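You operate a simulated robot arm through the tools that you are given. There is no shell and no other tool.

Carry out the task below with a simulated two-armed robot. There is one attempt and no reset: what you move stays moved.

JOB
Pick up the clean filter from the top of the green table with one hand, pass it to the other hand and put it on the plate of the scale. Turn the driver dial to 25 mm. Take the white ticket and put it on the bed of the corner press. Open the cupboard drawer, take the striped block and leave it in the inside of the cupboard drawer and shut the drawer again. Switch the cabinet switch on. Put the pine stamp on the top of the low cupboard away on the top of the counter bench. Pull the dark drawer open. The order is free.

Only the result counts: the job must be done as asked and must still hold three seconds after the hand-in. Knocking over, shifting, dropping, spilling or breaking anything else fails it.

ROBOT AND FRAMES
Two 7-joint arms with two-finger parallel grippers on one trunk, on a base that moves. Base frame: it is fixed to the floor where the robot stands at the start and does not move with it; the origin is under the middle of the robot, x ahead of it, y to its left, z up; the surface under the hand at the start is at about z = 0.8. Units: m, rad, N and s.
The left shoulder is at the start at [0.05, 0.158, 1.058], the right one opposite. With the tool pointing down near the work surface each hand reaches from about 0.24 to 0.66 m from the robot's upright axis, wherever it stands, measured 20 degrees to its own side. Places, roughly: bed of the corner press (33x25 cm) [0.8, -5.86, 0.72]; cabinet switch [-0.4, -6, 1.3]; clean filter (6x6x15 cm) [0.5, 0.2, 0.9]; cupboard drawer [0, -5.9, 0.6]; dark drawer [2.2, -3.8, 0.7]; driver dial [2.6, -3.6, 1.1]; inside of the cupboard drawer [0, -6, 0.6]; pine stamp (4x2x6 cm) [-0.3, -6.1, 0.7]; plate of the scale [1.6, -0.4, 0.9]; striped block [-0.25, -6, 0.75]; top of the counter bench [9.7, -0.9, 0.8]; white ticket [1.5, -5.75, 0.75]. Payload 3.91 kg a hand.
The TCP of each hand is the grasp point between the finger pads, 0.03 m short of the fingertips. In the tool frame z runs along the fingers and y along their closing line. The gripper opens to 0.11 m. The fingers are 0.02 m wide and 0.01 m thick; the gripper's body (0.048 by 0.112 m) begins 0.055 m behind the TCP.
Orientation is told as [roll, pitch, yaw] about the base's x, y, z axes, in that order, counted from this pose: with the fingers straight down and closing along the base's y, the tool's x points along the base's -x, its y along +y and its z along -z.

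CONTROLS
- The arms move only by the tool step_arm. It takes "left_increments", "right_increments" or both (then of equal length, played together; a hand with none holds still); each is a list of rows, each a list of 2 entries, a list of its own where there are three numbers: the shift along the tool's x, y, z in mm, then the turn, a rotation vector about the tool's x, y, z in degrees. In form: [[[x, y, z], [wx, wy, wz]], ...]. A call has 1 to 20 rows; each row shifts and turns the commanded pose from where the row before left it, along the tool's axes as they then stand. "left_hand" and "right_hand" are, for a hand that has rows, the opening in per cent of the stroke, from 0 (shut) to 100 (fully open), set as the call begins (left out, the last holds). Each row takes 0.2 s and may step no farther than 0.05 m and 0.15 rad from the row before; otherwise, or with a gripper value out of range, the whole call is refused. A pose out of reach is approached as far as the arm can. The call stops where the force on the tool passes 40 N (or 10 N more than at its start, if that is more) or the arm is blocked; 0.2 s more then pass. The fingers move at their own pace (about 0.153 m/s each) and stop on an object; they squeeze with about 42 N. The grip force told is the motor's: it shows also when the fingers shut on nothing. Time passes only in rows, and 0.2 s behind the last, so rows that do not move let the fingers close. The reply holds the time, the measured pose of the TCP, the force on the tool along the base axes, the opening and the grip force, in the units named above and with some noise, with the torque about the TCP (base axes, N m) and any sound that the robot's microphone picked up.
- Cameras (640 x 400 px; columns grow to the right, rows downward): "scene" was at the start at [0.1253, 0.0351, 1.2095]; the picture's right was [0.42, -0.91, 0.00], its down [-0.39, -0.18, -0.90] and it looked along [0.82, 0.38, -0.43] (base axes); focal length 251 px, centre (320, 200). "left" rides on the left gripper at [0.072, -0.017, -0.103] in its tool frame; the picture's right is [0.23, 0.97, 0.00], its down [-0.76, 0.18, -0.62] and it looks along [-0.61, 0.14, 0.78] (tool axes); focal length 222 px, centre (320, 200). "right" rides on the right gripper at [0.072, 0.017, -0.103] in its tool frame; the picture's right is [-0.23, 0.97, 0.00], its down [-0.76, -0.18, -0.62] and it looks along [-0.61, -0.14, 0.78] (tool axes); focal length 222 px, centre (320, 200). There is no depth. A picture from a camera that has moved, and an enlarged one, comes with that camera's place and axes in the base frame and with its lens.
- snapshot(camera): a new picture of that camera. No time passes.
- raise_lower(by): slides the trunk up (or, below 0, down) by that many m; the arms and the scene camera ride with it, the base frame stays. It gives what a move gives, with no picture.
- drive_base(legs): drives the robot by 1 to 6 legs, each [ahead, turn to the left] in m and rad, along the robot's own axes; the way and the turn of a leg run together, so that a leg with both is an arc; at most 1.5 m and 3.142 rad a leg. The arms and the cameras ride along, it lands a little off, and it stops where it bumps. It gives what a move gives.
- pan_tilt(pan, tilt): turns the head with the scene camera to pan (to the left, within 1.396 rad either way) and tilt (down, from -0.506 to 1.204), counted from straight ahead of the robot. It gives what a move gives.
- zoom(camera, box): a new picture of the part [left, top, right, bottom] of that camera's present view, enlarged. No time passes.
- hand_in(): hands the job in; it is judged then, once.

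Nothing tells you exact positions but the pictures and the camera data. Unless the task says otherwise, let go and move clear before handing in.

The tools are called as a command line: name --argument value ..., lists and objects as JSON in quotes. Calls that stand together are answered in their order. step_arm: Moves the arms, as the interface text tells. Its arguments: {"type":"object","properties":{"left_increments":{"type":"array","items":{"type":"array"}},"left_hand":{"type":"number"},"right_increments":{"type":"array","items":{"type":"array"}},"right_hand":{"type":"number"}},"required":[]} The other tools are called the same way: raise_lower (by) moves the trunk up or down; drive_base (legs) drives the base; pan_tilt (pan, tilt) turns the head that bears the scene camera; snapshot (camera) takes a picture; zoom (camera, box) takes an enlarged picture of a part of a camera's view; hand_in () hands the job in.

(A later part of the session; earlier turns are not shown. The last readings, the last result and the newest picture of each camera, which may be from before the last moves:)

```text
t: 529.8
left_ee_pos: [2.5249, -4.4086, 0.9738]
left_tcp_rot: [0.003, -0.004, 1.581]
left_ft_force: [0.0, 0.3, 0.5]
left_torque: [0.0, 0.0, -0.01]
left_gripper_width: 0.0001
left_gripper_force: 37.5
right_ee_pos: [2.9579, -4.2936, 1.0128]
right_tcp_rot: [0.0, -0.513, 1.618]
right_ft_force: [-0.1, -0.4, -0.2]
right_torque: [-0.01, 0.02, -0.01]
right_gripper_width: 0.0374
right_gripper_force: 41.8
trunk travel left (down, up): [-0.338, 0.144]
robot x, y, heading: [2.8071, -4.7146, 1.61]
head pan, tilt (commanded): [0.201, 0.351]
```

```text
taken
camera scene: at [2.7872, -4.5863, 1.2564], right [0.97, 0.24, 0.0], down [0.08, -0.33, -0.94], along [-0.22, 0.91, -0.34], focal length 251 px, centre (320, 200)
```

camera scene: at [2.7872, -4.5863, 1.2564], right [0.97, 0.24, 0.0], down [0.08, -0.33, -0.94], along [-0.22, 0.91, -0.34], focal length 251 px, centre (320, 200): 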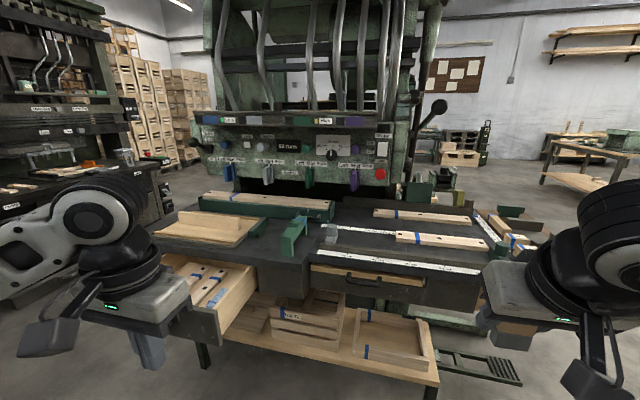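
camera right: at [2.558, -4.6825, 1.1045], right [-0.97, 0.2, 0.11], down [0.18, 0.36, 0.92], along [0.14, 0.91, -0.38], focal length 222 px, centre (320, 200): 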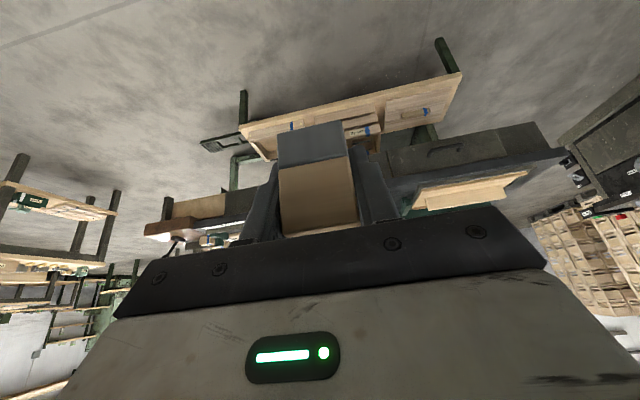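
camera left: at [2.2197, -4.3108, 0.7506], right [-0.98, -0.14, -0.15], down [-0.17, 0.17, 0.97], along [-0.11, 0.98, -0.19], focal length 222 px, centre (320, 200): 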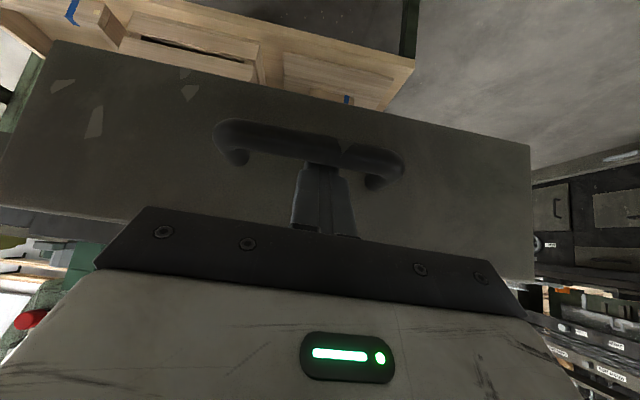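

I'll straighten up, pitch the left hand to point forward and open its fingers.

drive_base --legs '[[0, -0.035]]'

step_arm --left_increments '[[[-25, 0, -2], [0, -8.2, 0]], [[-25, 0, -2], [0, -8.2, 0]], [[-25, 0, -2], [0, -8.2, 0]], [[-25, 0, -2], [0, -8.2, 0]], [[-25, 0, -2], [0, -8.2, 0]], [[-25, 0, -2], [0, -8.2, 0]], [[-25, 0, -2], [0, -8.2, 0]], [[-25, 0, -2], [0, -8.2, 0]], [[-25, 0, -2], [0, -8.2, 0]], [[-25, 0, -2], [0, -8.2, 0]], [[-20, 0, -2], [0, -8, 0]], [[0, 0, 0], [0, 0, 0]]]' --left_hand 70

snapshot --camera "left"

snapshot --camera "scene"

```text
t: 530.5
left_ee_pos: [2.5352, -4.3975, 0.9742]
left_tcp_rot: [0.003, -0.005, 1.545]
left_ft_force: [0.2, 0.1, 0.1]
left_torque: [0.0, 0.0, -0.02]
left_gripper_width: 0.0
left_gripper_force: 38.0
right_ee_pos: [2.9731, -4.2998, 1.011]
right_tcp_rot: [-0.002, -0.515, 1.583]
right_ft_force: [-1.0, 0.5, -0.8]
right_torque: [0.04, 0.05, 0.0]
right_gripper_width: 0.0377
right_gripper_force: 42.3
trunk travel left (down, up): [-0.338, 0.144]
robot x, y, heading: [2.8096, -4.7141, 1.577]
head pan, tilt (commanded): [0.201, 0.351]
```

```text
t: 533.1
left_ee_pos: [2.5387, -4.2257, 1.1474]
left_tcp_rot: [2.572, -1.565, -1.024]
left_ft_force: [-0.2, -0.1, 0.7]
left_torque: [-0.02, -0.04, -0.01]
left_gripper_width: 0.0771
left_gripper_force: 0.1
right_ee_pos: [2.9733, -4.2984, 1.0121]
right_tcp_rot: [-0.001, -0.514, 1.583]
right_ft_force: [0.6, -0.7, -0.5]
right_torque: [0.0, 0.02, 0.0]
right_gripper_width: 0.0375
right_gripper_force: 42.4
trunk travel left (down, up): [-0.338, 0.144]
robot x, y, heading: [2.8092, -4.7125, 1.576]
head pan, tilt (commanded): [0.201, 0.351]
```

```text
taken
camera left: at [2.5541, -4.3295, 1.0729], right [-0.97, 0.02, -0.22], down [-0.19, -0.62, 0.76], along [-0.12, 0.78, 0.61], focal length 222 px, centre (320, 200)
```

left: 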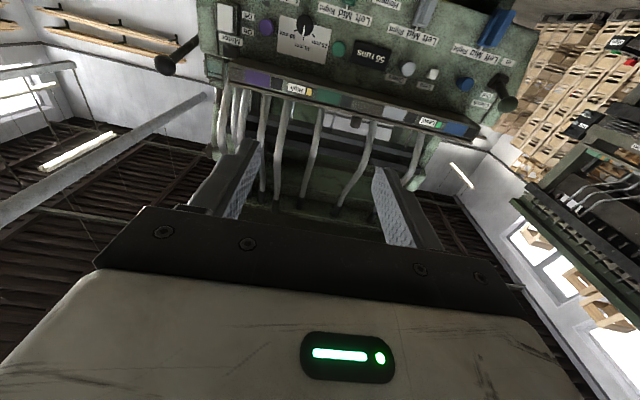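

```text
taken
camera scene: at [2.7918, -4.5855, 1.2564], right [0.98, 0.2, 0.0], down [0.07, -0.34, -0.94], along [-0.19, 0.92, -0.34], focal length 251 px, centre (320, 200)
```

scene: 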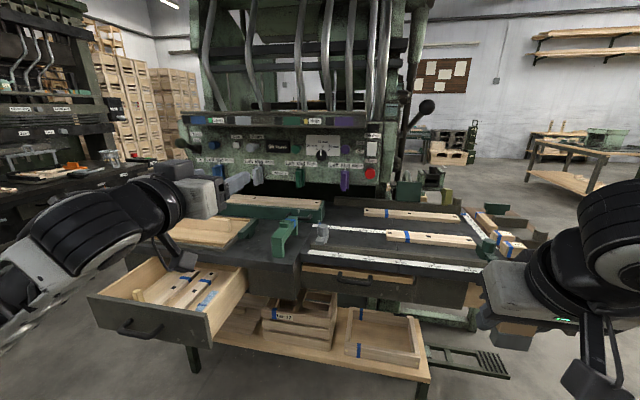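

The left hand points forward. I'll drive in toward the table and check the alignment with the dial.

drive_base --legs '[[0.38, 0]]'

snapshot --camera "left"

snapshot --camera "scene"

```text
t: 535.5
left_ee_pos: [2.5392, -3.8524, 1.1473]
left_tcp_rot: [2.318, -1.568, -0.772]
left_ft_force: [0.2, 0.1, 0.6]
left_torque: [-0.02, 0.01, -0.01]
left_gripper_width: 0.0768
left_gripper_force: 0.0
right_ee_pos: [2.9715, -3.9246, 1.0119]
right_tcp_rot: [-0.001, -0.512, 1.582]
right_ft_force: [0.0, -0.8, -0.5]
right_torque: [0.03, 0.06, 0.0]
right_gripper_width: 0.0377
right_gripper_force: 41.8
trunk travel left (down, up): [-0.338, 0.144]
robot x, y, heading: [2.8105, -4.3424, 1.574]
head pan, tilt (commanded): [0.201, 0.351]
```

```text
taken
camera left: at [2.5533, -3.9555, 1.0727], right [-0.97, 0.02, -0.22], down [-0.19, -0.62, 0.76], along [-0.12, 0.78, 0.61], focal length 222 px, centre (320, 200)
```

left: 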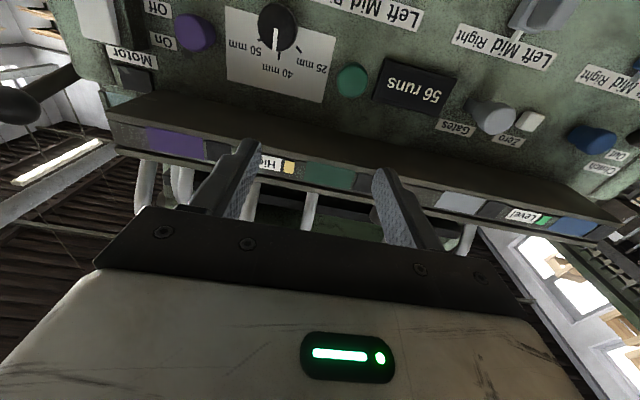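

```text
taken
camera scene: at [2.791, -4.2114, 1.2564], right [0.98, 0.2, 0.0], down [0.07, -0.34, -0.94], along [-0.19, 0.92, -0.34], focal length 251 px, centre (320, 200)
```

scene: 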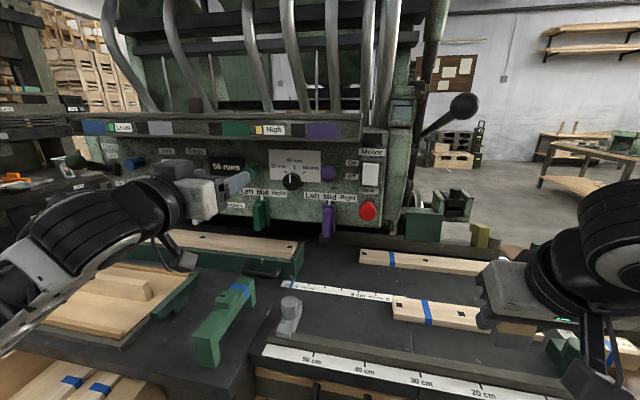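

The dial lines up at about [2.612, y, 1.086]. I'll bring the hand level with it below the ledge and pre-turn it clockwise so I have room to turn counter-clockwise.

step_arm --left_increments '[[[15.3, -17.4, 3], [0, 0, 0]], [[15.3, -17.4, 3], [0, 0, 0]], [[15.3, -17.4, 3], [0, 0, 0]], [[15.4, -17.4, 3], [0, 0, 0]], [[0, 0, 20], [0, 0, 8]], [[0, 0, 20], [0, 0, 8]], [[0, 0, 20], [0, 0, 8]], [[0, 0, 0], [0, 0, 4]], [[0, 0, 0], [0, 0, 0]]]'

snapshot --camera "left"

snapshot --camera "scene"

```text
t: 537.5
left_ee_pos: [2.6093, -3.7818, 1.0853]
left_tcp_rot: [1.578, -1.078, -0.027]
left_ft_force: [0.4, -0.1, 0.2]
left_torque: [-0.01, 0.01, 0.01]
left_gripper_width: 0.0771
left_gripper_force: 0.1
right_ee_pos: [2.9716, -3.9246, 1.0114]
right_tcp_rot: [-0.003, -0.516, 1.584]
right_ft_force: [0.5, -0.5, 0.3]
right_torque: [-0.01, -0.02, 0.0]
right_gripper_width: 0.0375
right_gripper_force: 42.1
trunk travel left (down, up): [-0.338, 0.144]
robot x, y, heading: [2.8087, -4.3373, 1.567]
head pan, tilt (commanded): [0.201, 0.351]
```

```text
taken
camera left: at [2.5883, -3.8844, 1.0118], right [-0.97, 0.02, 0.26], down [0.19, -0.63, 0.75], along [0.18, 0.78, 0.6], focal length 222 px, centre (320, 200)
```

left: 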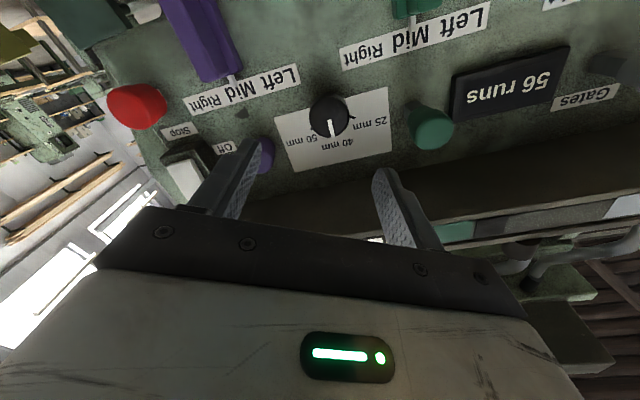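

```text
taken
camera scene: at [2.7911, -4.2117, 1.2564], right [0.98, 0.2, 0.0], down [0.07, -0.34, -0.94], along [-0.19, 0.92, -0.34], focal length 251 px, centre (320, 200)
```

scene: 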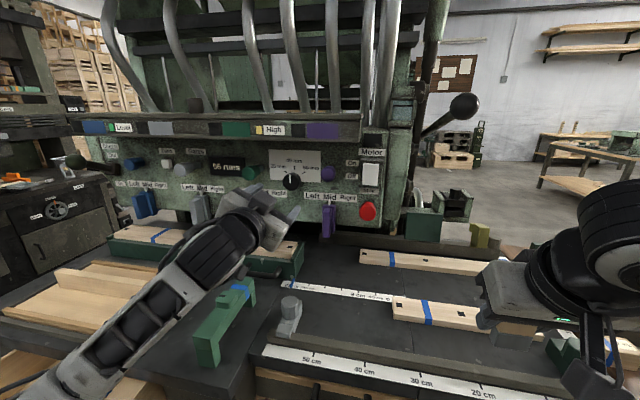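

I'll make a small lateral correction and move the open fingers forward around the knob.

step_arm --left_increments '[[[-1, 6, 15], [0, 0, 0]], [[0, 0, 25], [0, 0, 0]], [[0, 0, 25], [0, 0, 0]], [[0, 0, 20], [0, 0, 0]], [[0, 0, 0], [0, 0, 0]]]'

snapshot --camera "left"

zoom --camera "scene" --box '[180, 120, 400, 280]'

```text
t: 538.7
left_ee_pos: [2.6073, -3.6968, 1.0907]
left_tcp_rot: [1.579, -1.079, -0.031]
left_ft_force: [0.1, 0.0, 0.0]
left_torque: [-0.03, -0.02, 0.01]
left_gripper_width: 0.0773
left_gripper_force: 0.1
right_ee_pos: [2.9725, -3.9253, 1.0118]
right_tcp_rot: [-0.002, -0.514, 1.583]
right_ft_force: [-1.6, 0.4, -0.9]
right_torque: [-0.01, 0.02, 0.0]
right_gripper_width: 0.0376
right_gripper_force: 42.5
trunk travel left (down, up): [-0.338, 0.144]
robot x, y, heading: [2.8093, -4.3402, 1.571]
head pan, tilt (commanded): [0.201, 0.351]
```

```text
taken
camera left: at [2.5861, -3.7995, 1.0163], right [-0.97, 0.02, 0.26], down [0.19, -0.63, 0.75], along [0.18, 0.78, 0.6], focal length 222 px, centre (320, 200)
```

left: 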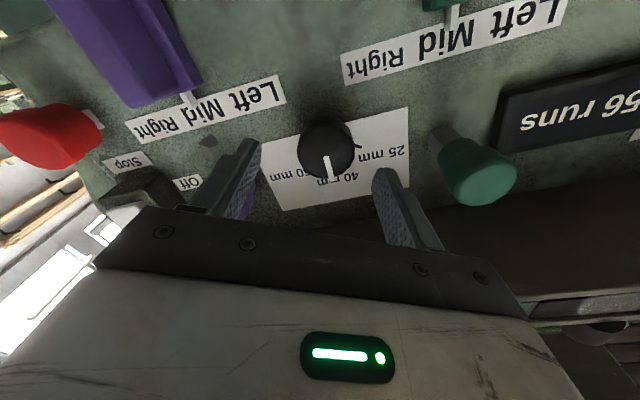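

```text
2.50 times, centred on (290, 200) of scene
camera zoom: at [2.791, -4.2117, 1.2564], right [0.98, 0.2, 0.0], down [0.07, -0.34, -0.94], along [-0.19, 0.92, -0.34], focal length 627 px, centre (395, 200)
```

zoom: 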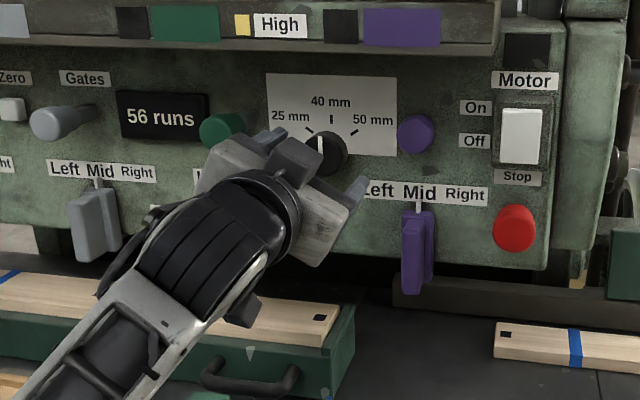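

step_arm --left_increments '[[[-0.5, 3, 15], [0, 0, 0]], [[0, 0, 15], [0, 0, 0]], [[0, 0, 10], [0, 0, 0]], [[0, 0, 6], [0, 0, 0]], [[0, 0, 0], [0, 0, 0]]]'

snapshot --camera "left"

zoom --camera "scene" --box '[180, 120, 400, 280]'

```text
t: 539.9
left_ee_pos: [2.6033, -3.6524, 1.0922]
left_tcp_rot: [1.577, -1.079, -0.028]
left_ft_force: [-0.4, -13.4, -4.1]
left_torque: [0.05, -0.2, 0.64]
left_gripper_width: 0.0763
left_gripper_force: 0.1
right_ee_pos: [2.9711, -3.9268, 1.0117]
right_tcp_rot: [-0.005, -0.513, 1.584]
right_ft_force: [0.3, -0.5, -0.2]
right_torque: [-0.01, 0.05, 0.0]
right_gripper_width: 0.0374
right_gripper_force: 41.9
trunk travel left (down, up): [-0.338, 0.144]
robot x, y, heading: [2.8094, -4.3397, 1.574]
head pan, tilt (commanded): [0.201, 0.351]
```

```text
taken
camera left: at [2.5831, -3.7543, 1.0178], right [-0.97, 0.02, 0.26], down [0.19, -0.63, 0.75], along [0.18, 0.78, 0.6], focal length 222 px, centre (320, 200)
```

left: 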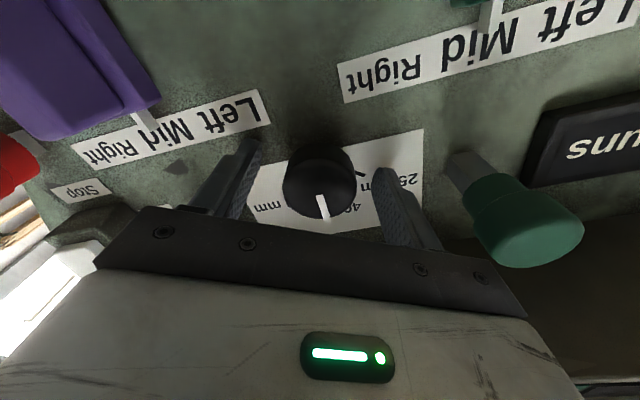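

```text
2.50 times, centred on (290, 200) of scene
camera zoom: at [2.7907, -4.2131, 1.2565], right [0.98, 0.2, 0.0], down [0.07, -0.34, -0.94], along [-0.19, 0.92, -0.34], focal length 627 px, centre (395, 200)
```

zoom: 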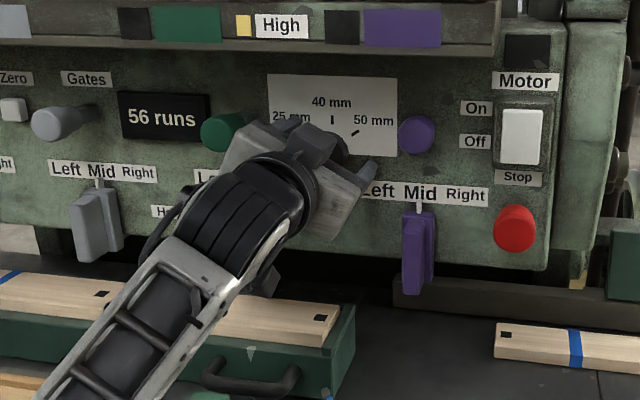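

The fingertips have touched the panel. I'll back off a few millimetres and grip the knob.

step_arm --left_increments '[[[0, 0, -5], [0, 0, 0]], [[0, 0, 0], [0, 0, 0]]]'

step_arm --left_increments '[[[0, 0, 0], [0, 0, 0]], [[0, 0, 0], [0, 0, 0]], [[0, 0, 0], [0, 0, 0]]]' --left_hand 0

snapshot --camera "left"

```text
t: 540.5
left_ee_pos: [2.6057, -3.6552, 1.0927]
left_tcp_rot: [1.578, -1.079, -0.03]
left_ft_force: [-0.6, 0.3, 0.4]
left_torque: [-0.03, -0.01, 0.03]
left_gripper_width: 0.0769
left_gripper_force: 0.0
right_ee_pos: [2.973, -3.9248, 1.0119]
right_tcp_rot: [-0.001, -0.516, 1.583]
right_ft_force: [-0.4, 0.5, -0.8]
right_torque: [0.0, 0.0, 0.02]
right_gripper_width: 0.0376
right_gripper_force: 42.2
trunk travel left (down, up): [-0.338, 0.144]
robot x, y, heading: [2.8067, -4.3359, 1.576]
head pan, tilt (commanded): [0.201, 0.351]
```

```text
t: 541.3
left_ee_pos: [2.6045, -3.6546, 1.0927]
left_tcp_rot: [1.578, -1.079, -0.03]
left_ft_force: [0.9, 0.6, 1.1]
left_torque: [-0.09, 0.0, -0.12]
left_gripper_width: 0.0411
left_gripper_force: 45.2
right_ee_pos: [2.9719, -3.9248, 1.0105]
right_tcp_rot: [-0.003, -0.516, 1.582]
right_ft_force: [-0.3, -0.4, -0.8]
right_torque: [0.01, -0.05, -0.02]
right_gripper_width: 0.0374
right_gripper_force: 42.3
trunk travel left (down, up): [-0.338, 0.144]
robot x, y, heading: [2.8069, -4.3409, 1.568]
head pan, tilt (commanded): [0.201, 0.351]
```

```text
taken
camera left: at [2.5836, -3.7575, 1.0186], right [-0.97, 0.02, 0.26], down [0.19, -0.63, 0.75], along [0.18, 0.78, 0.6], focal length 222 px, centre (320, 200)
```

left: 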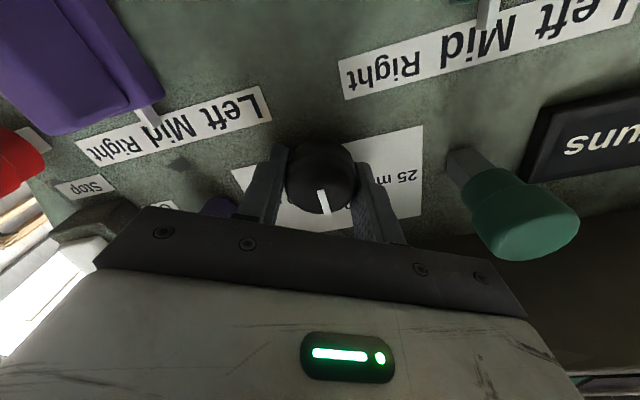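

The knob is gripped (4.1 cm). I'll turn it counter-clockwise in stages and watch the pointer.

step_arm --left_increments '[[[0, 0, 0], [0, 0, -6]], [[0, 0, 0], [0, 0, -6]], [[0, 0, 0], [0, 0, -6]], [[0, 0, 0], [0, 0, -6]], [[0, 0, 0], [0, 0, -6]], [[0, 0, 0], [0, 0, 0]]]'

snapshot --camera "left"

zoom --camera "left" --box '[230, 110, 430, 250]'

```text
t: 542.7
left_ee_pos: [2.6034, -3.655, 1.0922]
left_tcp_rot: [-1.725, -1.538, -3.009]
left_ft_force: [-3.4, 18.5, 10.7]
left_torque: [0.91, -0.06, 0.11]
left_gripper_width: 0.0414
left_gripper_force: 44.8
right_ee_pos: [2.9717, -3.924, 1.0118]
right_tcp_rot: [-0.003, -0.512, 1.584]
right_ft_force: [1.1, -0.8, -0.9]
right_torque: [-0.01, 0.01, -0.03]
right_gripper_width: 0.0376
right_gripper_force: 41.3
trunk travel left (down, up): [-0.338, 0.144]
robot x, y, heading: [2.8069, -4.3358, 1.569]
head pan, tilt (commanded): [0.201, 0.351]
```

```text
taken
camera left: at [2.6212, -3.7584, 1.0185], right [-0.97, 0.02, -0.26], down [-0.22, -0.62, 0.75], along [-0.14, 0.78, 0.61], focal length 222 px, centre (320, 200)
```

left: 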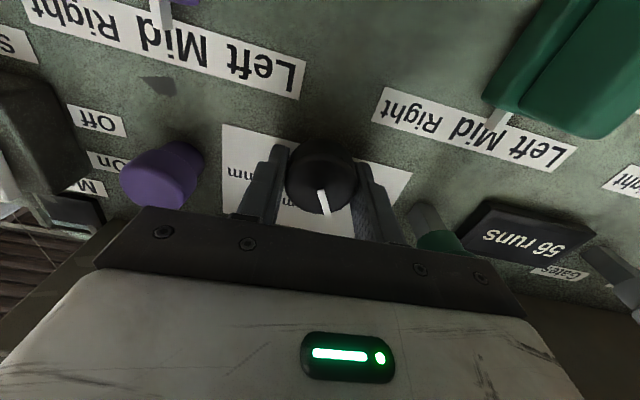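

```text
2.86 times, centred on (330, 180) of left
camera zoom: at [2.6212, -3.7584, 1.0185], right [-0.97, 0.02, -0.26], down [-0.22, -0.62, 0.75], along [-0.14, 0.78, 0.61], focal length 635 px, centre (291, 257)
```

zoom: 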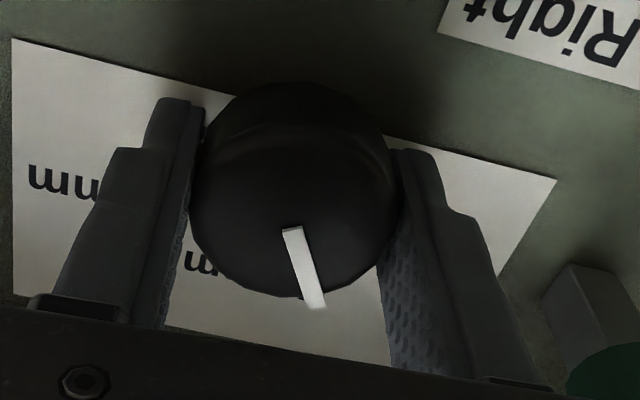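

It's turning with the hand. I'll continue, easing the hand toward the side forces.

step_arm --left_increments '[[[-1, 0, 1], [0, 0, -5]], [[-1, 0, 1], [0, 0, -5]], [[0, 0, 0], [0, 0, -5]], [[0, 0, 0], [0, 0, -5]], [[0, 0, 0], [0, 0, 0]]]'

zoom --camera "left" --box '[200, 90, 440, 260]'

zoom --camera "scene" --box '[220, 120, 380, 230]'

```text
t: 543.9
left_ee_pos: [2.6035, -3.656, 1.0923]
left_tcp_rot: [-1.567, -1.186, 3.118]
left_ft_force: [-9.7, -17.1, -9.3]
left_torque: [0.54, 0.03, 0.64]
left_gripper_width: 0.0408
left_gripper_force: 45.4
right_ee_pos: [2.9721, -3.9247, 1.0128]
right_tcp_rot: [-0.003, -0.516, 1.582]
right_ft_force: [0.2, -1.4, -0.7]
right_torque: [0.0, 0.0, 0.0]
right_gripper_width: 0.0377
right_gripper_force: 41.8
trunk travel left (down, up): [-0.338, 0.144]
robot x, y, heading: [2.8102, -4.3415, 1.57]
head pan, tilt (commanded): [0.201, 0.351]
```

```text
2.35 times, centred on (320, 175) of left
camera zoom: at [2.6439, -3.7594, 1.0301], right [-0.82, 0.02, -0.58], down [-0.46, -0.61, 0.64], along [-0.34, 0.79, 0.51], focal length 523 px, centre (320, 259)
```

zoom: 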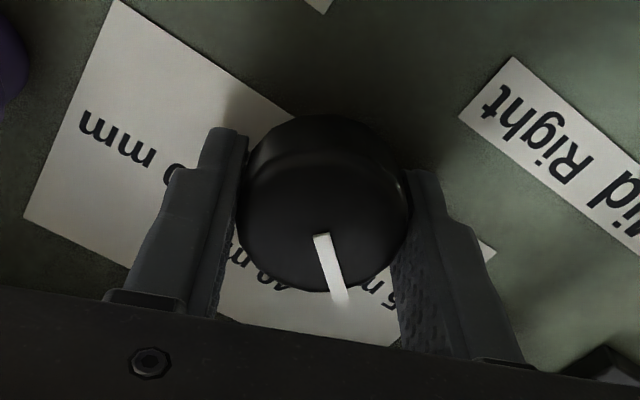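

```text
3.64 times, centred on (300, 175) of scene
camera zoom: at [2.7894, -4.213, 1.2564], right [0.98, 0.2, 0.0], down [0.07, -0.34, -0.94], along [-0.19, 0.92, -0.34], focal length 912 px, centre (393, 291)
```

zoom: 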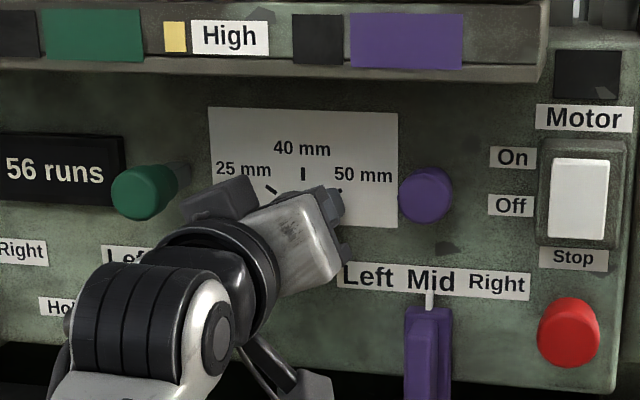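

step_arm --left_increments '[[[0, 0, -0.7], [0, 0, -2.5]], [[0, 0, -0.7], [0, 0, -2.5]], [[0, 0, 0], [0, 0, 0]]]'

step_arm --left_increments '[[[0, 0, 0], [0, 0, 0]], [[0, 0, 0], [0, 0, 0]]]' --left_hand 70

step_arm --left_increments '[[[0, 0, -30], [0, 0, 0]], [[0, 0, -40], [0, 0, 0]], [[0, 0, -40], [0, 0, 0]]]'

snapshot --camera "left"

zoom --camera "scene" --box '[250, 140, 350, 210]'

```text
t: 544.7
left_ee_pos: [2.6027, -3.6547, 1.0927]
left_tcp_rot: [-1.569, -1.1, 3.119]
left_ft_force: [-11.9, -11.7, -14.0]
left_torque: [0.53, 0.06, 0.73]
left_gripper_width: 0.0411
left_gripper_force: 45.0
right_ee_pos: [2.9703, -3.9245, 1.0119]
right_tcp_rot: [-0.006, -0.515, 1.585]
right_ft_force: [0.3, -0.1, -0.9]
right_torque: [0.0, 0.0, 0.0]
right_gripper_width: 0.0377
right_gripper_force: 41.9
trunk travel left (down, up): [-0.338, 0.144]
robot x, y, heading: [2.8079, -4.3469, 1.573]
head pan, tilt (commanded): [0.201, 0.351]
```

```text
t: 545.3
left_ee_pos: [2.6059, -3.6551, 1.0952]
left_tcp_rot: [-1.582, -1.1, 3.127]
left_ft_force: [-0.3, 0.1, 0.2]
left_torque: [-0.01, -0.01, -0.02]
left_gripper_width: 0.0771
left_gripper_force: 0.0
right_ee_pos: [2.9726, -3.9258, 1.0114]
right_tcp_rot: [-0.002, -0.514, 1.583]
right_ft_force: [0.0, 0.4, -0.4]
right_torque: [0.0, -0.02, 0.01]
right_gripper_width: 0.0377
right_gripper_force: 41.9
trunk travel left (down, up): [-0.338, 0.144]
robot x, y, heading: [2.8054, -4.3403, 1.575]
head pan, tilt (commanded): [0.201, 0.351]
```

```text
t: 546.1
left_ee_pos: [2.6017, -3.7672, 1.093]
left_tcp_rot: [-1.578, -1.102, 3.124]
left_ft_force: [0.1, -1.4, -0.8]
left_torque: [0.0, 0.02, 0.0]
left_gripper_width: 0.0771
left_gripper_force: 0.1
right_ee_pos: [2.9713, -3.9251, 1.0106]
right_tcp_rot: [-0.003, -0.515, 1.584]
right_ft_force: [-0.3, 0.5, -0.5]
right_torque: [0.01, 0.01, 0.0]
right_gripper_width: 0.0374
right_gripper_force: 41.8
trunk travel left (down, up): [-0.338, 0.144]
robot x, y, heading: [2.8071, -4.3372, 1.576]
head pan, tilt (commanded): [0.201, 0.351]
```

```text
taken
camera left: at [2.6468, -3.8704, 1.0346], right [-0.77, 0.02, -0.64], down [-0.52, -0.61, 0.6], along [-0.38, 0.79, 0.48], focal length 222 px, centre (320, 200)
```

left: 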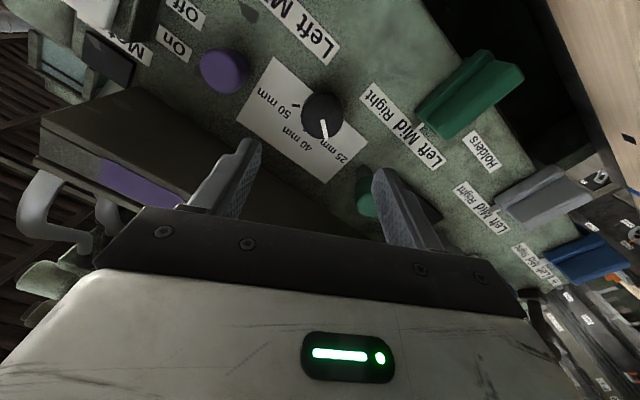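

```text
5.71 times, centred on (300, 175) of scene
camera zoom: at [2.791, -4.2118, 1.2565], right [0.98, 0.2, 0.0], down [0.07, -0.34, -0.94], along [-0.19, 0.92, -0.34], focal length 1432 px, centre (434, 343)
```

zoom: 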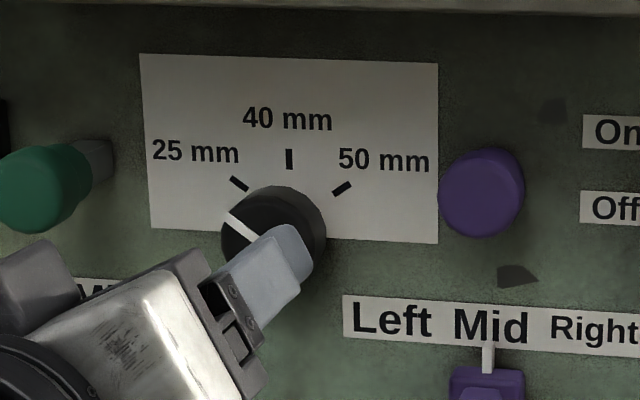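

The pointer is near the 25 mm mark. I'll move the hand further out of the way to read it precisely.

step_arm --left_increments '[[[0, 0, -40], [0, 0, 6]], [[0, 0, -40], [0, 0, 6]], [[10, 25, -20], [0, 0, 6]], [[10, 25, 0], [0, 0, 6]], [[10, 25, 0], [0, 0, 3]], [[0, 25, 0], [0, 0, 0]]]'

zoom --camera "scene" --box '[250, 140, 350, 210]'

snapshot --camera "scene"

```text
t: 547.5
left_ee_pos: [2.5073, -3.8635, 1.0523]
left_tcp_rot: [2.325, -1.566, -0.779]
left_ft_force: [-0.1, 0.1, 0.3]
left_torque: [-0.03, 0.0, 0.01]
left_gripper_width: 0.0769
left_gripper_force: 0.0
right_ee_pos: [2.972, -3.9255, 1.0113]
right_tcp_rot: [-0.002, -0.515, 1.584]
right_ft_force: [0.7, -0.1, -0.5]
right_torque: [0.0, 0.0, 0.03]
right_gripper_width: 0.0377
right_gripper_force: 42.0
trunk travel left (down, up): [-0.338, 0.144]
robot x, y, heading: [2.8096, -4.3407, 1.577]
head pan, tilt (commanded): [0.201, 0.351]
```

```text
5.71 times, centred on (300, 175) of scene
camera zoom: at [2.7909, -4.2117, 1.2565], right [0.98, 0.2, 0.0], down [0.07, -0.34, -0.94], along [-0.19, 0.92, -0.34], focal length 1432 px, centre (434, 343)
```

zoom: 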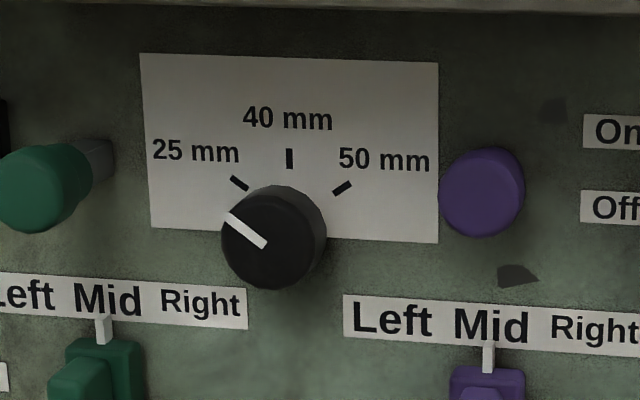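

```text
taken
camera scene: at [2.7909, -4.2117, 1.2565], right [0.98, 0.2, 0.0], down [0.07, -0.34, -0.94], along [-0.19, 0.92, -0.34], focal length 251 px, centre (320, 200)
```

scene: 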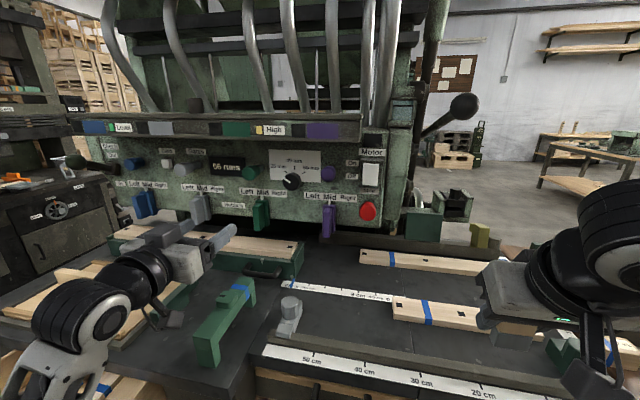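

zoom --camera "scene" --box '[276, 160, 316, 195]'

```text
11.43 times, centred on (296, 178) of scene
camera zoom: at [2.7909, -4.2117, 1.2565], right [0.98, 0.2, 0.0], down [0.07, -0.34, -0.94], along [-0.19, 0.92, -0.34], focal length 2865 px, centre (594, 457)
```

zoom: 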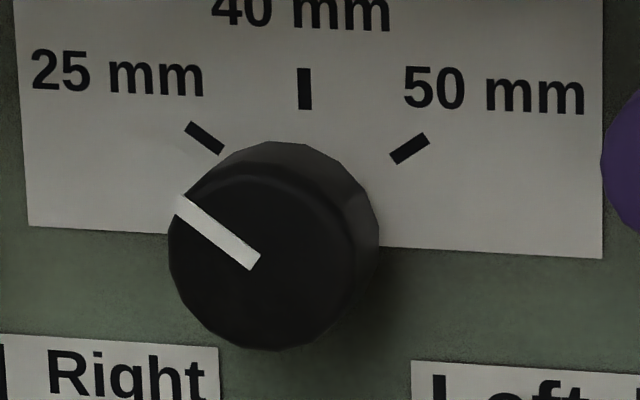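

The pointer matches the 25 mm tick to within about a degree. I'll back away from the machine and fold the left hand down.

drive_base --legs '[[-0.45, 0]]'

step_arm --left_increments '[[[25, 0, -2], [0, 8.2, 0]], [[25, 0, -2], [0, 8.2, 0]], [[25, 0, -2], [0, 8.2, 0]], [[25, 0, -2], [0, 8.2, 0]], [[25, 0, -2], [0, 8.2, 0]], [[25, 0, -2], [0, 8.2, 0]], [[25, 0, -2], [0, 8.2, 0]], [[25, 0, -2], [0, 8.2, 0]], [[25, 0, -2], [0, 8.2, 0]], [[25, 0, -2], [0, 8.2, 0]], [[20, 0, -2], [0, 7.8, 0]], [[0, 0, 0], [0, 0, 0]]]'

snapshot --camera "scene"

```text
t: 550.2
left_ee_pos: [2.5083, -4.3141, 1.0531]
left_tcp_rot: [2.39, -1.567, -0.846]
left_ft_force: [-0.5, 0.1, 0.3]
left_torque: [0.01, 0.01, 0.0]
left_gripper_width: 0.0769
left_gripper_force: 0.0
right_ee_pos: [2.9743, -4.3763, 1.0116]
right_tcp_rot: [-0.001, -0.514, 1.581]
right_ft_force: [0.5, -0.3, -0.4]
right_torque: [0.02, -0.02, 0.01]
right_gripper_width: 0.0375
right_gripper_force: 41.7
trunk travel left (down, up): [-0.338, 0.144]
robot x, y, heading: [2.8095, -4.7894, 1.571]
head pan, tilt (commanded): [0.201, 0.351]
```

```text
t: 552.9
left_ee_pos: [2.5044, -4.4848, 0.8775]
left_tcp_rot: [0.003, -0.003, 1.545]
left_ft_force: [-0.3, 0.0, 0.4]
left_torque: [0.0, -0.02, -0.03]
left_gripper_width: 0.0769
left_gripper_force: 0.2
right_ee_pos: [2.9743, -4.3771, 1.0111]
right_tcp_rot: [-0.001, -0.513, 1.584]
right_ft_force: [0.1, -0.1, 0.0]
right_torque: [0.01, -0.01, 0.0]
right_gripper_width: 0.0372
right_gripper_force: 42.1
trunk travel left (down, up): [-0.338, 0.144]
robot x, y, heading: [2.8094, -4.7894, 1.572]
head pan, tilt (commanded): [0.201, 0.351]
```

```text
taken
camera scene: at [2.7917, -4.663, 1.2564], right [0.98, 0.2, 0.0], down [0.07, -0.34, -0.94], along [-0.19, 0.92, -0.34], focal length 251 px, centre (320, 200)
```

scene: 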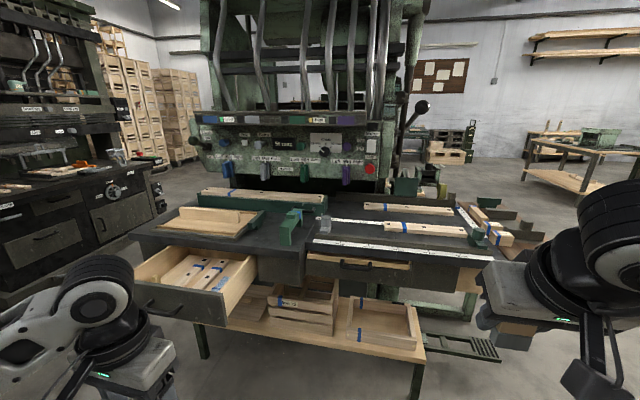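

The drawer is open and the dial is set. Now I'll turn east and look for the counter bench.

drive_base --legs '[[0, -1.57]]'

pan_tilt --pan 0.4 --tilt 0.15

snapshot --camera "scene"

```text
t: 557.0
left_ee_pos: [3.1051, -4.4774, 0.8775]
left_tcp_rot: [0.003, -0.005, 0.002]
left_ft_force: [0.5, -0.2, 0.1]
left_torque: [0.0, 0.01, -0.02]
left_gripper_width: 0.077
left_gripper_force: 0.0
right_ee_pos: [3.2264, -4.9445, 1.0123]
right_tcp_rot: [-0.002, -0.515, 0.04]
right_ft_force: [0.4, 0.1, -0.6]
right_torque: [0.01, 0.0, 0.02]
right_gripper_width: 0.0374
right_gripper_force: 42.1
trunk travel left (down, up): [-0.338, 0.144]
robot x, y, heading: [2.806, -4.7891, 0.027]
head pan, tilt (commanded): [0.201, 0.351]
```

```text
t: 557.7
left_ee_pos: [3.1055, -4.4773, 0.8783]
left_tcp_rot: [0.004, -0.004, 0.001]
left_ft_force: [0.0, -0.2, 0.6]
left_torque: [-0.01, -0.03, 0.03]
left_gripper_width: 0.0772
left_gripper_force: 0.1
right_ee_pos: [3.2256, -4.9441, 1.012]
right_tcp_rot: [-0.001, -0.513, 0.037]
right_ft_force: [0.3, -0.5, -1.3]
right_torque: [0.01, -0.02, -0.03]
right_gripper_width: 0.0376
right_gripper_force: 42.3
trunk travel left (down, up): [-0.338, 0.144]
robot x, y, heading: [2.8071, -4.7911, 0.033]
head pan, tilt (commanded): [0.4, 0.15]
```

```text
taken
camera scene: at [2.9346, -4.7548, 1.2751], right [0.41, -0.91, 0.0], down [-0.14, -0.06, -0.99], along [0.9, 0.41, -0.15], focal length 251 px, centre (320, 200)
```

scene: 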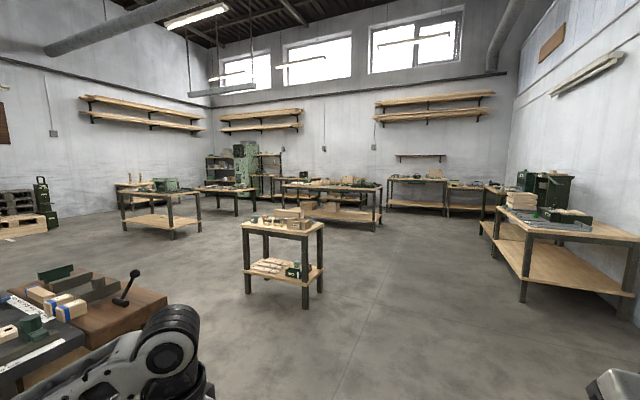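

zoom --camera "scene" --box '[180, 130, 420, 250]'

```text
2.67 times, centred on (300, 190) of scene
camera zoom: at [2.9346, -4.7548, 1.2751], right [0.41, -0.91, 0.0], down [-0.14, -0.06, -0.99], along [0.9, 0.41, -0.15], focal length 668 px, centre (373, 227)
```

zoom: 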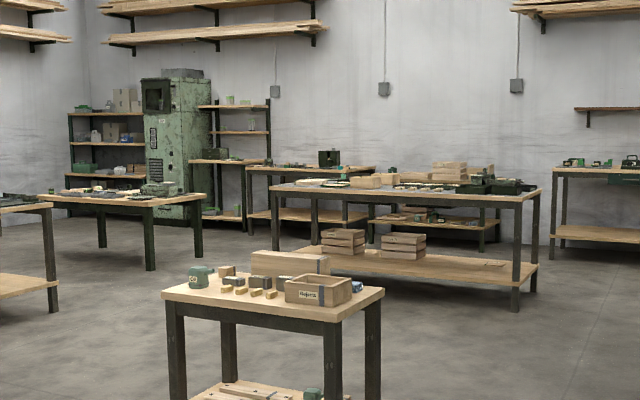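

Several benches stand in this part of the room. I'll drive east between the small cart and the right-hand bench to see better.

drive_base --legs '[[1.5, -0.03], [1.5, 0.0]]'

pan_tilt --pan 0.5 --tilt 0.15

snapshot --camera "scene"

pan_tilt --pan 1.2 --tilt 0.15

snapshot --camera "scene"

pan_tilt --pan -0.3 --tilt 0.15

snapshot --camera "scene"

```text
t: 572.2
left_ee_pos: [6.1216, -4.47, 0.8785]
left_tcp_rot: [0.003, -0.005, -0.033]
left_ft_force: [0.1, 1.1, -0.7]
left_torque: [0.0, 0.0, -0.02]
left_gripper_width: 0.0767
left_gripper_force: 0.0
right_ee_pos: [6.2247, -4.9404, 1.0109]
right_tcp_rot: [-0.001, -0.514, 0.003]
right_ft_force: [0.2, -0.5, -0.4]
right_torque: [0.02, 0.0, 0.0]
right_gripper_width: 0.0376
right_gripper_force: 42.1
trunk travel left (down, up): [-0.338, 0.144]
robot x, y, heading: [5.8138, -4.7714, -0.008]
head pan, tilt (commanded): [0.4, 0.15]
```

```text
t: 572.9
left_ee_pos: [6.1207, -4.4698, 0.8781]
left_tcp_rot: [0.004, -0.005, -0.032]
left_ft_force: [-0.2, 0.2, -0.4]
left_torque: [0.0, 0.01, -0.02]
left_gripper_width: 0.0771
left_gripper_force: 0.1
right_ee_pos: [6.2251, -4.94, 1.0121]
right_tcp_rot: [-0.001, -0.514, 0.004]
right_ft_force: [-0.5, 0.4, -1.1]
right_torque: [0.0, 0.02, 0.0]
right_gripper_width: 0.0375
right_gripper_force: 42.1
trunk travel left (down, up): [-0.338, 0.144]
robot x, y, heading: [5.8142, -4.7747, -0.004]
head pan, tilt (commanded): [0.499, 0.15]
```

```text
taken
camera scene: at [5.9368, -4.7328, 1.2752], right [0.47, -0.88, 0.0], down [-0.13, -0.07, -0.99], along [0.87, 0.47, -0.15], focal length 251 px, centre (320, 200)
```

scene: 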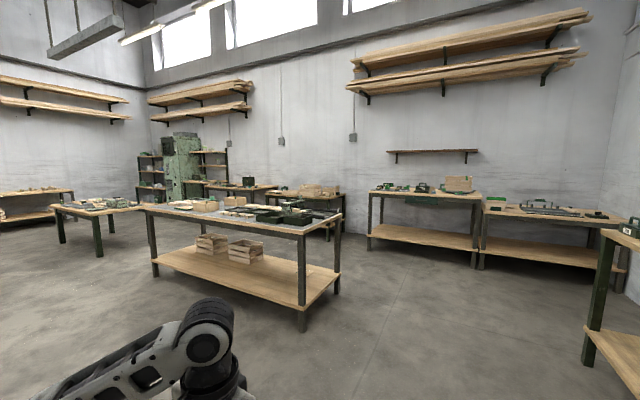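

```text
t: 574.0
left_ee_pos: [6.1206, -4.4705, 0.877]
left_tcp_rot: [0.004, -0.006, -0.033]
left_ft_force: [-1.4, -0.7, 0.4]
left_torque: [0.0, 0.01, 0.0]
left_gripper_width: 0.0769
left_gripper_force: 0.0
right_ee_pos: [6.2263, -4.9405, 1.0112]
right_tcp_rot: [-0.002, -0.514, 0.004]
right_ft_force: [0.3, -0.1, -0.5]
right_torque: [-0.03, 0.0, 0.02]
right_gripper_width: 0.0371
right_gripper_force: 41.4
trunk travel left (down, up): [-0.338, 0.144]
robot x, y, heading: [5.8147, -4.7764, -0.01]
head pan, tilt (commanded): [1.201, 0.15]
```

```text
taken
camera scene: at [5.8893, -4.6904, 1.2752], right [0.93, -0.37, 0.0], down [-0.06, -0.14, -0.99], along [0.37, 0.92, -0.15], focal length 251 px, centre (320, 200)
```

scene: 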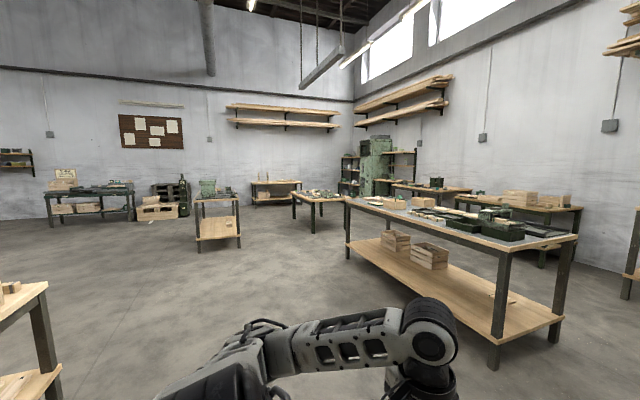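

```text
t: 575.6
left_ee_pos: [6.1208, -4.4705, 0.8781]
left_tcp_rot: [0.002, -0.006, -0.034]
left_ft_force: [-0.5, -0.1, 0.4]
left_torque: [0.0, -0.05, 0.02]
left_gripper_width: 0.0771
left_gripper_force: 0.1
right_ee_pos: [6.2249, -4.9412, 1.0108]
right_tcp_rot: [-0.002, -0.516, 0.004]
right_ft_force: [-0.3, -0.5, -1.3]
right_torque: [-0.01, 0.03, -0.01]
right_gripper_width: 0.0375
right_gripper_force: 41.6
trunk travel left (down, up): [-0.338, 0.144]
robot x, y, heading: [5.8088, -4.7752, -0.004]
head pan, tilt (commanded): [-0.3, 0.15]
```

```text
taken
camera scene: at [5.9435, -4.8046, 1.2752], right [-0.3, -0.95, 0.0], down [-0.14, 0.05, -0.99], along [0.94, -0.3, -0.15], focal length 251 px, centre (320, 200)
```

scene: 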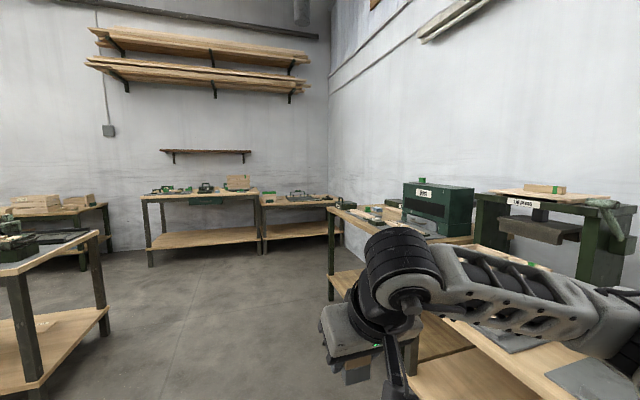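

The counter bench should be the one beside the green locker near the far wall, at about [9.7, −0.9]. A gap between the long bench and the north table leads to it. I'll drive north along x ≈ 6.5 first.

drive_base --legs '[[0, 0.9], [1.1, 0], [0, 0.67], [1.4, 0]]'

pan_tilt --pan -0.5 --tilt 0.2

snapshot --camera "scene"

pan_tilt --pan 0.2 --tilt 0.2

snapshot --camera "scene"

```text
t: 591.9
left_ee_pos: [6.2535, -2.2022, 0.879]
left_tcp_rot: [0.004, -0.006, 1.521]
left_ft_force: [-0.1, -0.1, -0.5]
left_torque: [0.02, -0.01, -0.02]
left_gripper_width: 0.077
left_gripper_force: 0.1
right_ee_pos: [6.7251, -2.1063, 1.0117]
right_tcp_rot: [-0.003, -0.514, 1.556]
right_ft_force: [-0.3, 0.0, -0.8]
right_torque: [0.0, -0.03, -0.01]
right_gripper_width: 0.0376
right_gripper_force: 41.9
trunk travel left (down, up): [-0.338, 0.144]
robot x, y, heading: [6.5528, -2.5138, 1.546]
head pan, tilt (commanded): [-0.3, 0.15]
```

```text
t: 592.7
left_ee_pos: [6.2532, -2.2026, 0.8789]
left_tcp_rot: [0.004, -0.004, 1.52]
left_ft_force: [-0.3, -0.4, 0.1]
left_torque: [0.01, 0.02, 0.0]
left_gripper_width: 0.0771
left_gripper_force: 0.0
right_ee_pos: [6.7247, -2.1062, 1.0123]
right_tcp_rot: [-0.003, -0.512, 1.556]
right_ft_force: [0.3, 0.3, 0.1]
right_torque: [0.0, 0.01, 0.0]
right_gripper_width: 0.0374
right_gripper_force: 42.0
trunk travel left (down, up): [-0.338, 0.144]
robot x, y, heading: [6.5505, -2.513, 1.548]
head pan, tilt (commanded): [-0.499, 0.201]
```

```text
taken
camera scene: at [6.6, -2.3985, 1.2705], right [0.87, -0.5, 0.0], down [-0.1, -0.17, -0.98], along [0.49, 0.85, -0.2], focal length 251 px, centre (320, 200)
```

scene: 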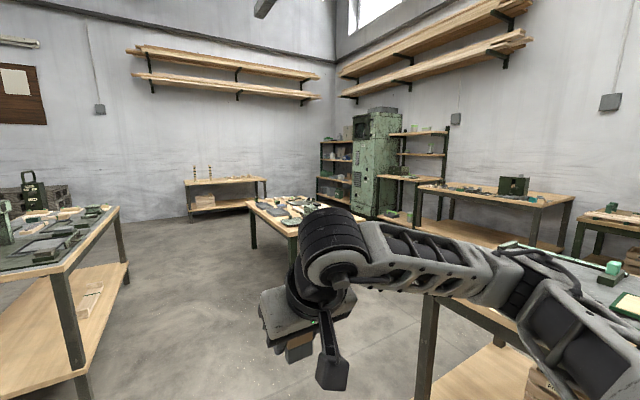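

```text
t: 593.7
left_ee_pos: [6.2532, -2.2019, 0.8782]
left_tcp_rot: [0.004, -0.005, 1.522]
left_ft_force: [0.2, 0.1, -0.2]
left_torque: [0.04, 0.03, 0.01]
left_gripper_width: 0.077
left_gripper_force: 0.1
right_ee_pos: [6.7263, -2.1061, 1.0116]
right_tcp_rot: [-0.003, -0.512, 1.557]
right_ft_force: [-0.2, -0.2, -0.8]
right_torque: [-0.03, 0.04, 0.0]
right_gripper_width: 0.0372
right_gripper_force: 42.1
trunk travel left (down, up): [-0.338, 0.144]
robot x, y, heading: [6.5489, -2.518, 1.551]
head pan, tilt (commanded): [0.201, 0.201]
```

```text
taken
camera scene: at [6.5372, -2.3874, 1.2704], right [0.98, 0.17, 0.0], down [0.03, -0.2, -0.98], along [-0.17, 0.96, -0.2], focal length 251 px, centre (320, 200)
```

scene: 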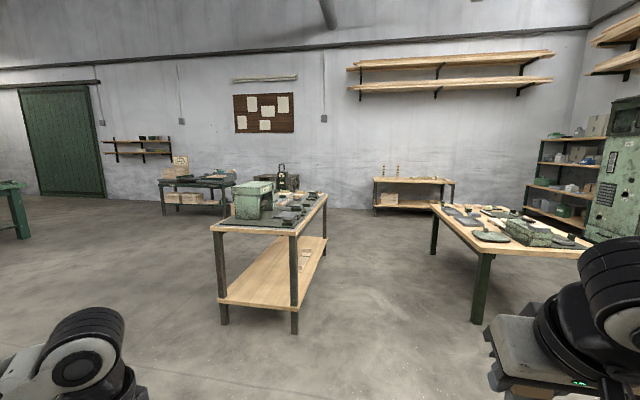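

I can see the counter bench beside the green locker. I'll go a bit further north, then turn east through the gap.

drive_base --legs '[[1.2, 0], [0, -1.5]]'

pan_tilt --pan 0.0 --tilt 0.25

snapshot --camera "scene"

```text
t: 603.5
left_ee_pos: [6.8647, -0.989, 0.8787]
left_tcp_rot: [0.003, -0.004, 0.022]
left_ft_force: [0.1, -0.5, 0.3]
left_torque: [0.0, 0.04, 0.01]
left_gripper_width: 0.0771
left_gripper_force: 0.0
right_ee_pos: [6.9948, -1.4534, 1.0109]
right_tcp_rot: [-0.002, -0.514, 0.06]
right_ft_force: [-1.1, -1.0, -0.8]
right_torque: [0.0, -0.02, 0.02]
right_gripper_width: 0.0376
right_gripper_force: 41.9
trunk travel left (down, up): [-0.338, 0.144]
robot x, y, heading: [6.5735, -1.3095, 0.049]
head pan, tilt (commanded): [0.201, 0.201]
```

```text
t: 604.3
left_ee_pos: [6.8642, -0.9893, 0.8781]
left_tcp_rot: [0.005, -0.006, 0.021]
left_ft_force: [0.2, 0.7, -0.1]
left_torque: [0.03, -0.01, -0.01]
left_gripper_width: 0.0773
left_gripper_force: 0.0
right_ee_pos: [6.9958, -1.4534, 1.0124]
right_tcp_rot: [-0.003, -0.513, 0.058]
right_ft_force: [0.4, -0.2, -0.5]
right_torque: [-0.01, 0.01, -0.04]
right_gripper_width: 0.0377
right_gripper_force: 42.2
trunk travel left (down, up): [-0.338, 0.144]
robot x, y, heading: [6.5737, -1.3046, 0.051]
head pan, tilt (commanded): [0.0, 0.25]
```

```text
taken
camera scene: at [6.7089, -1.3056, 1.2659], right [0.05, -1.0, 0.0], down [-0.25, -0.01, -0.97], along [0.97, 0.05, -0.25], focal length 251 px, centre (320, 200)
```

scene: 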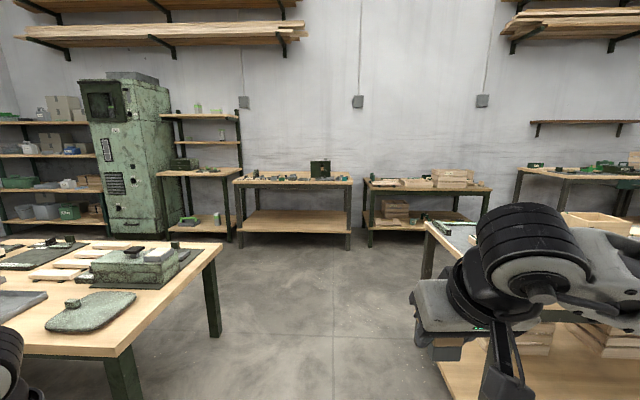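

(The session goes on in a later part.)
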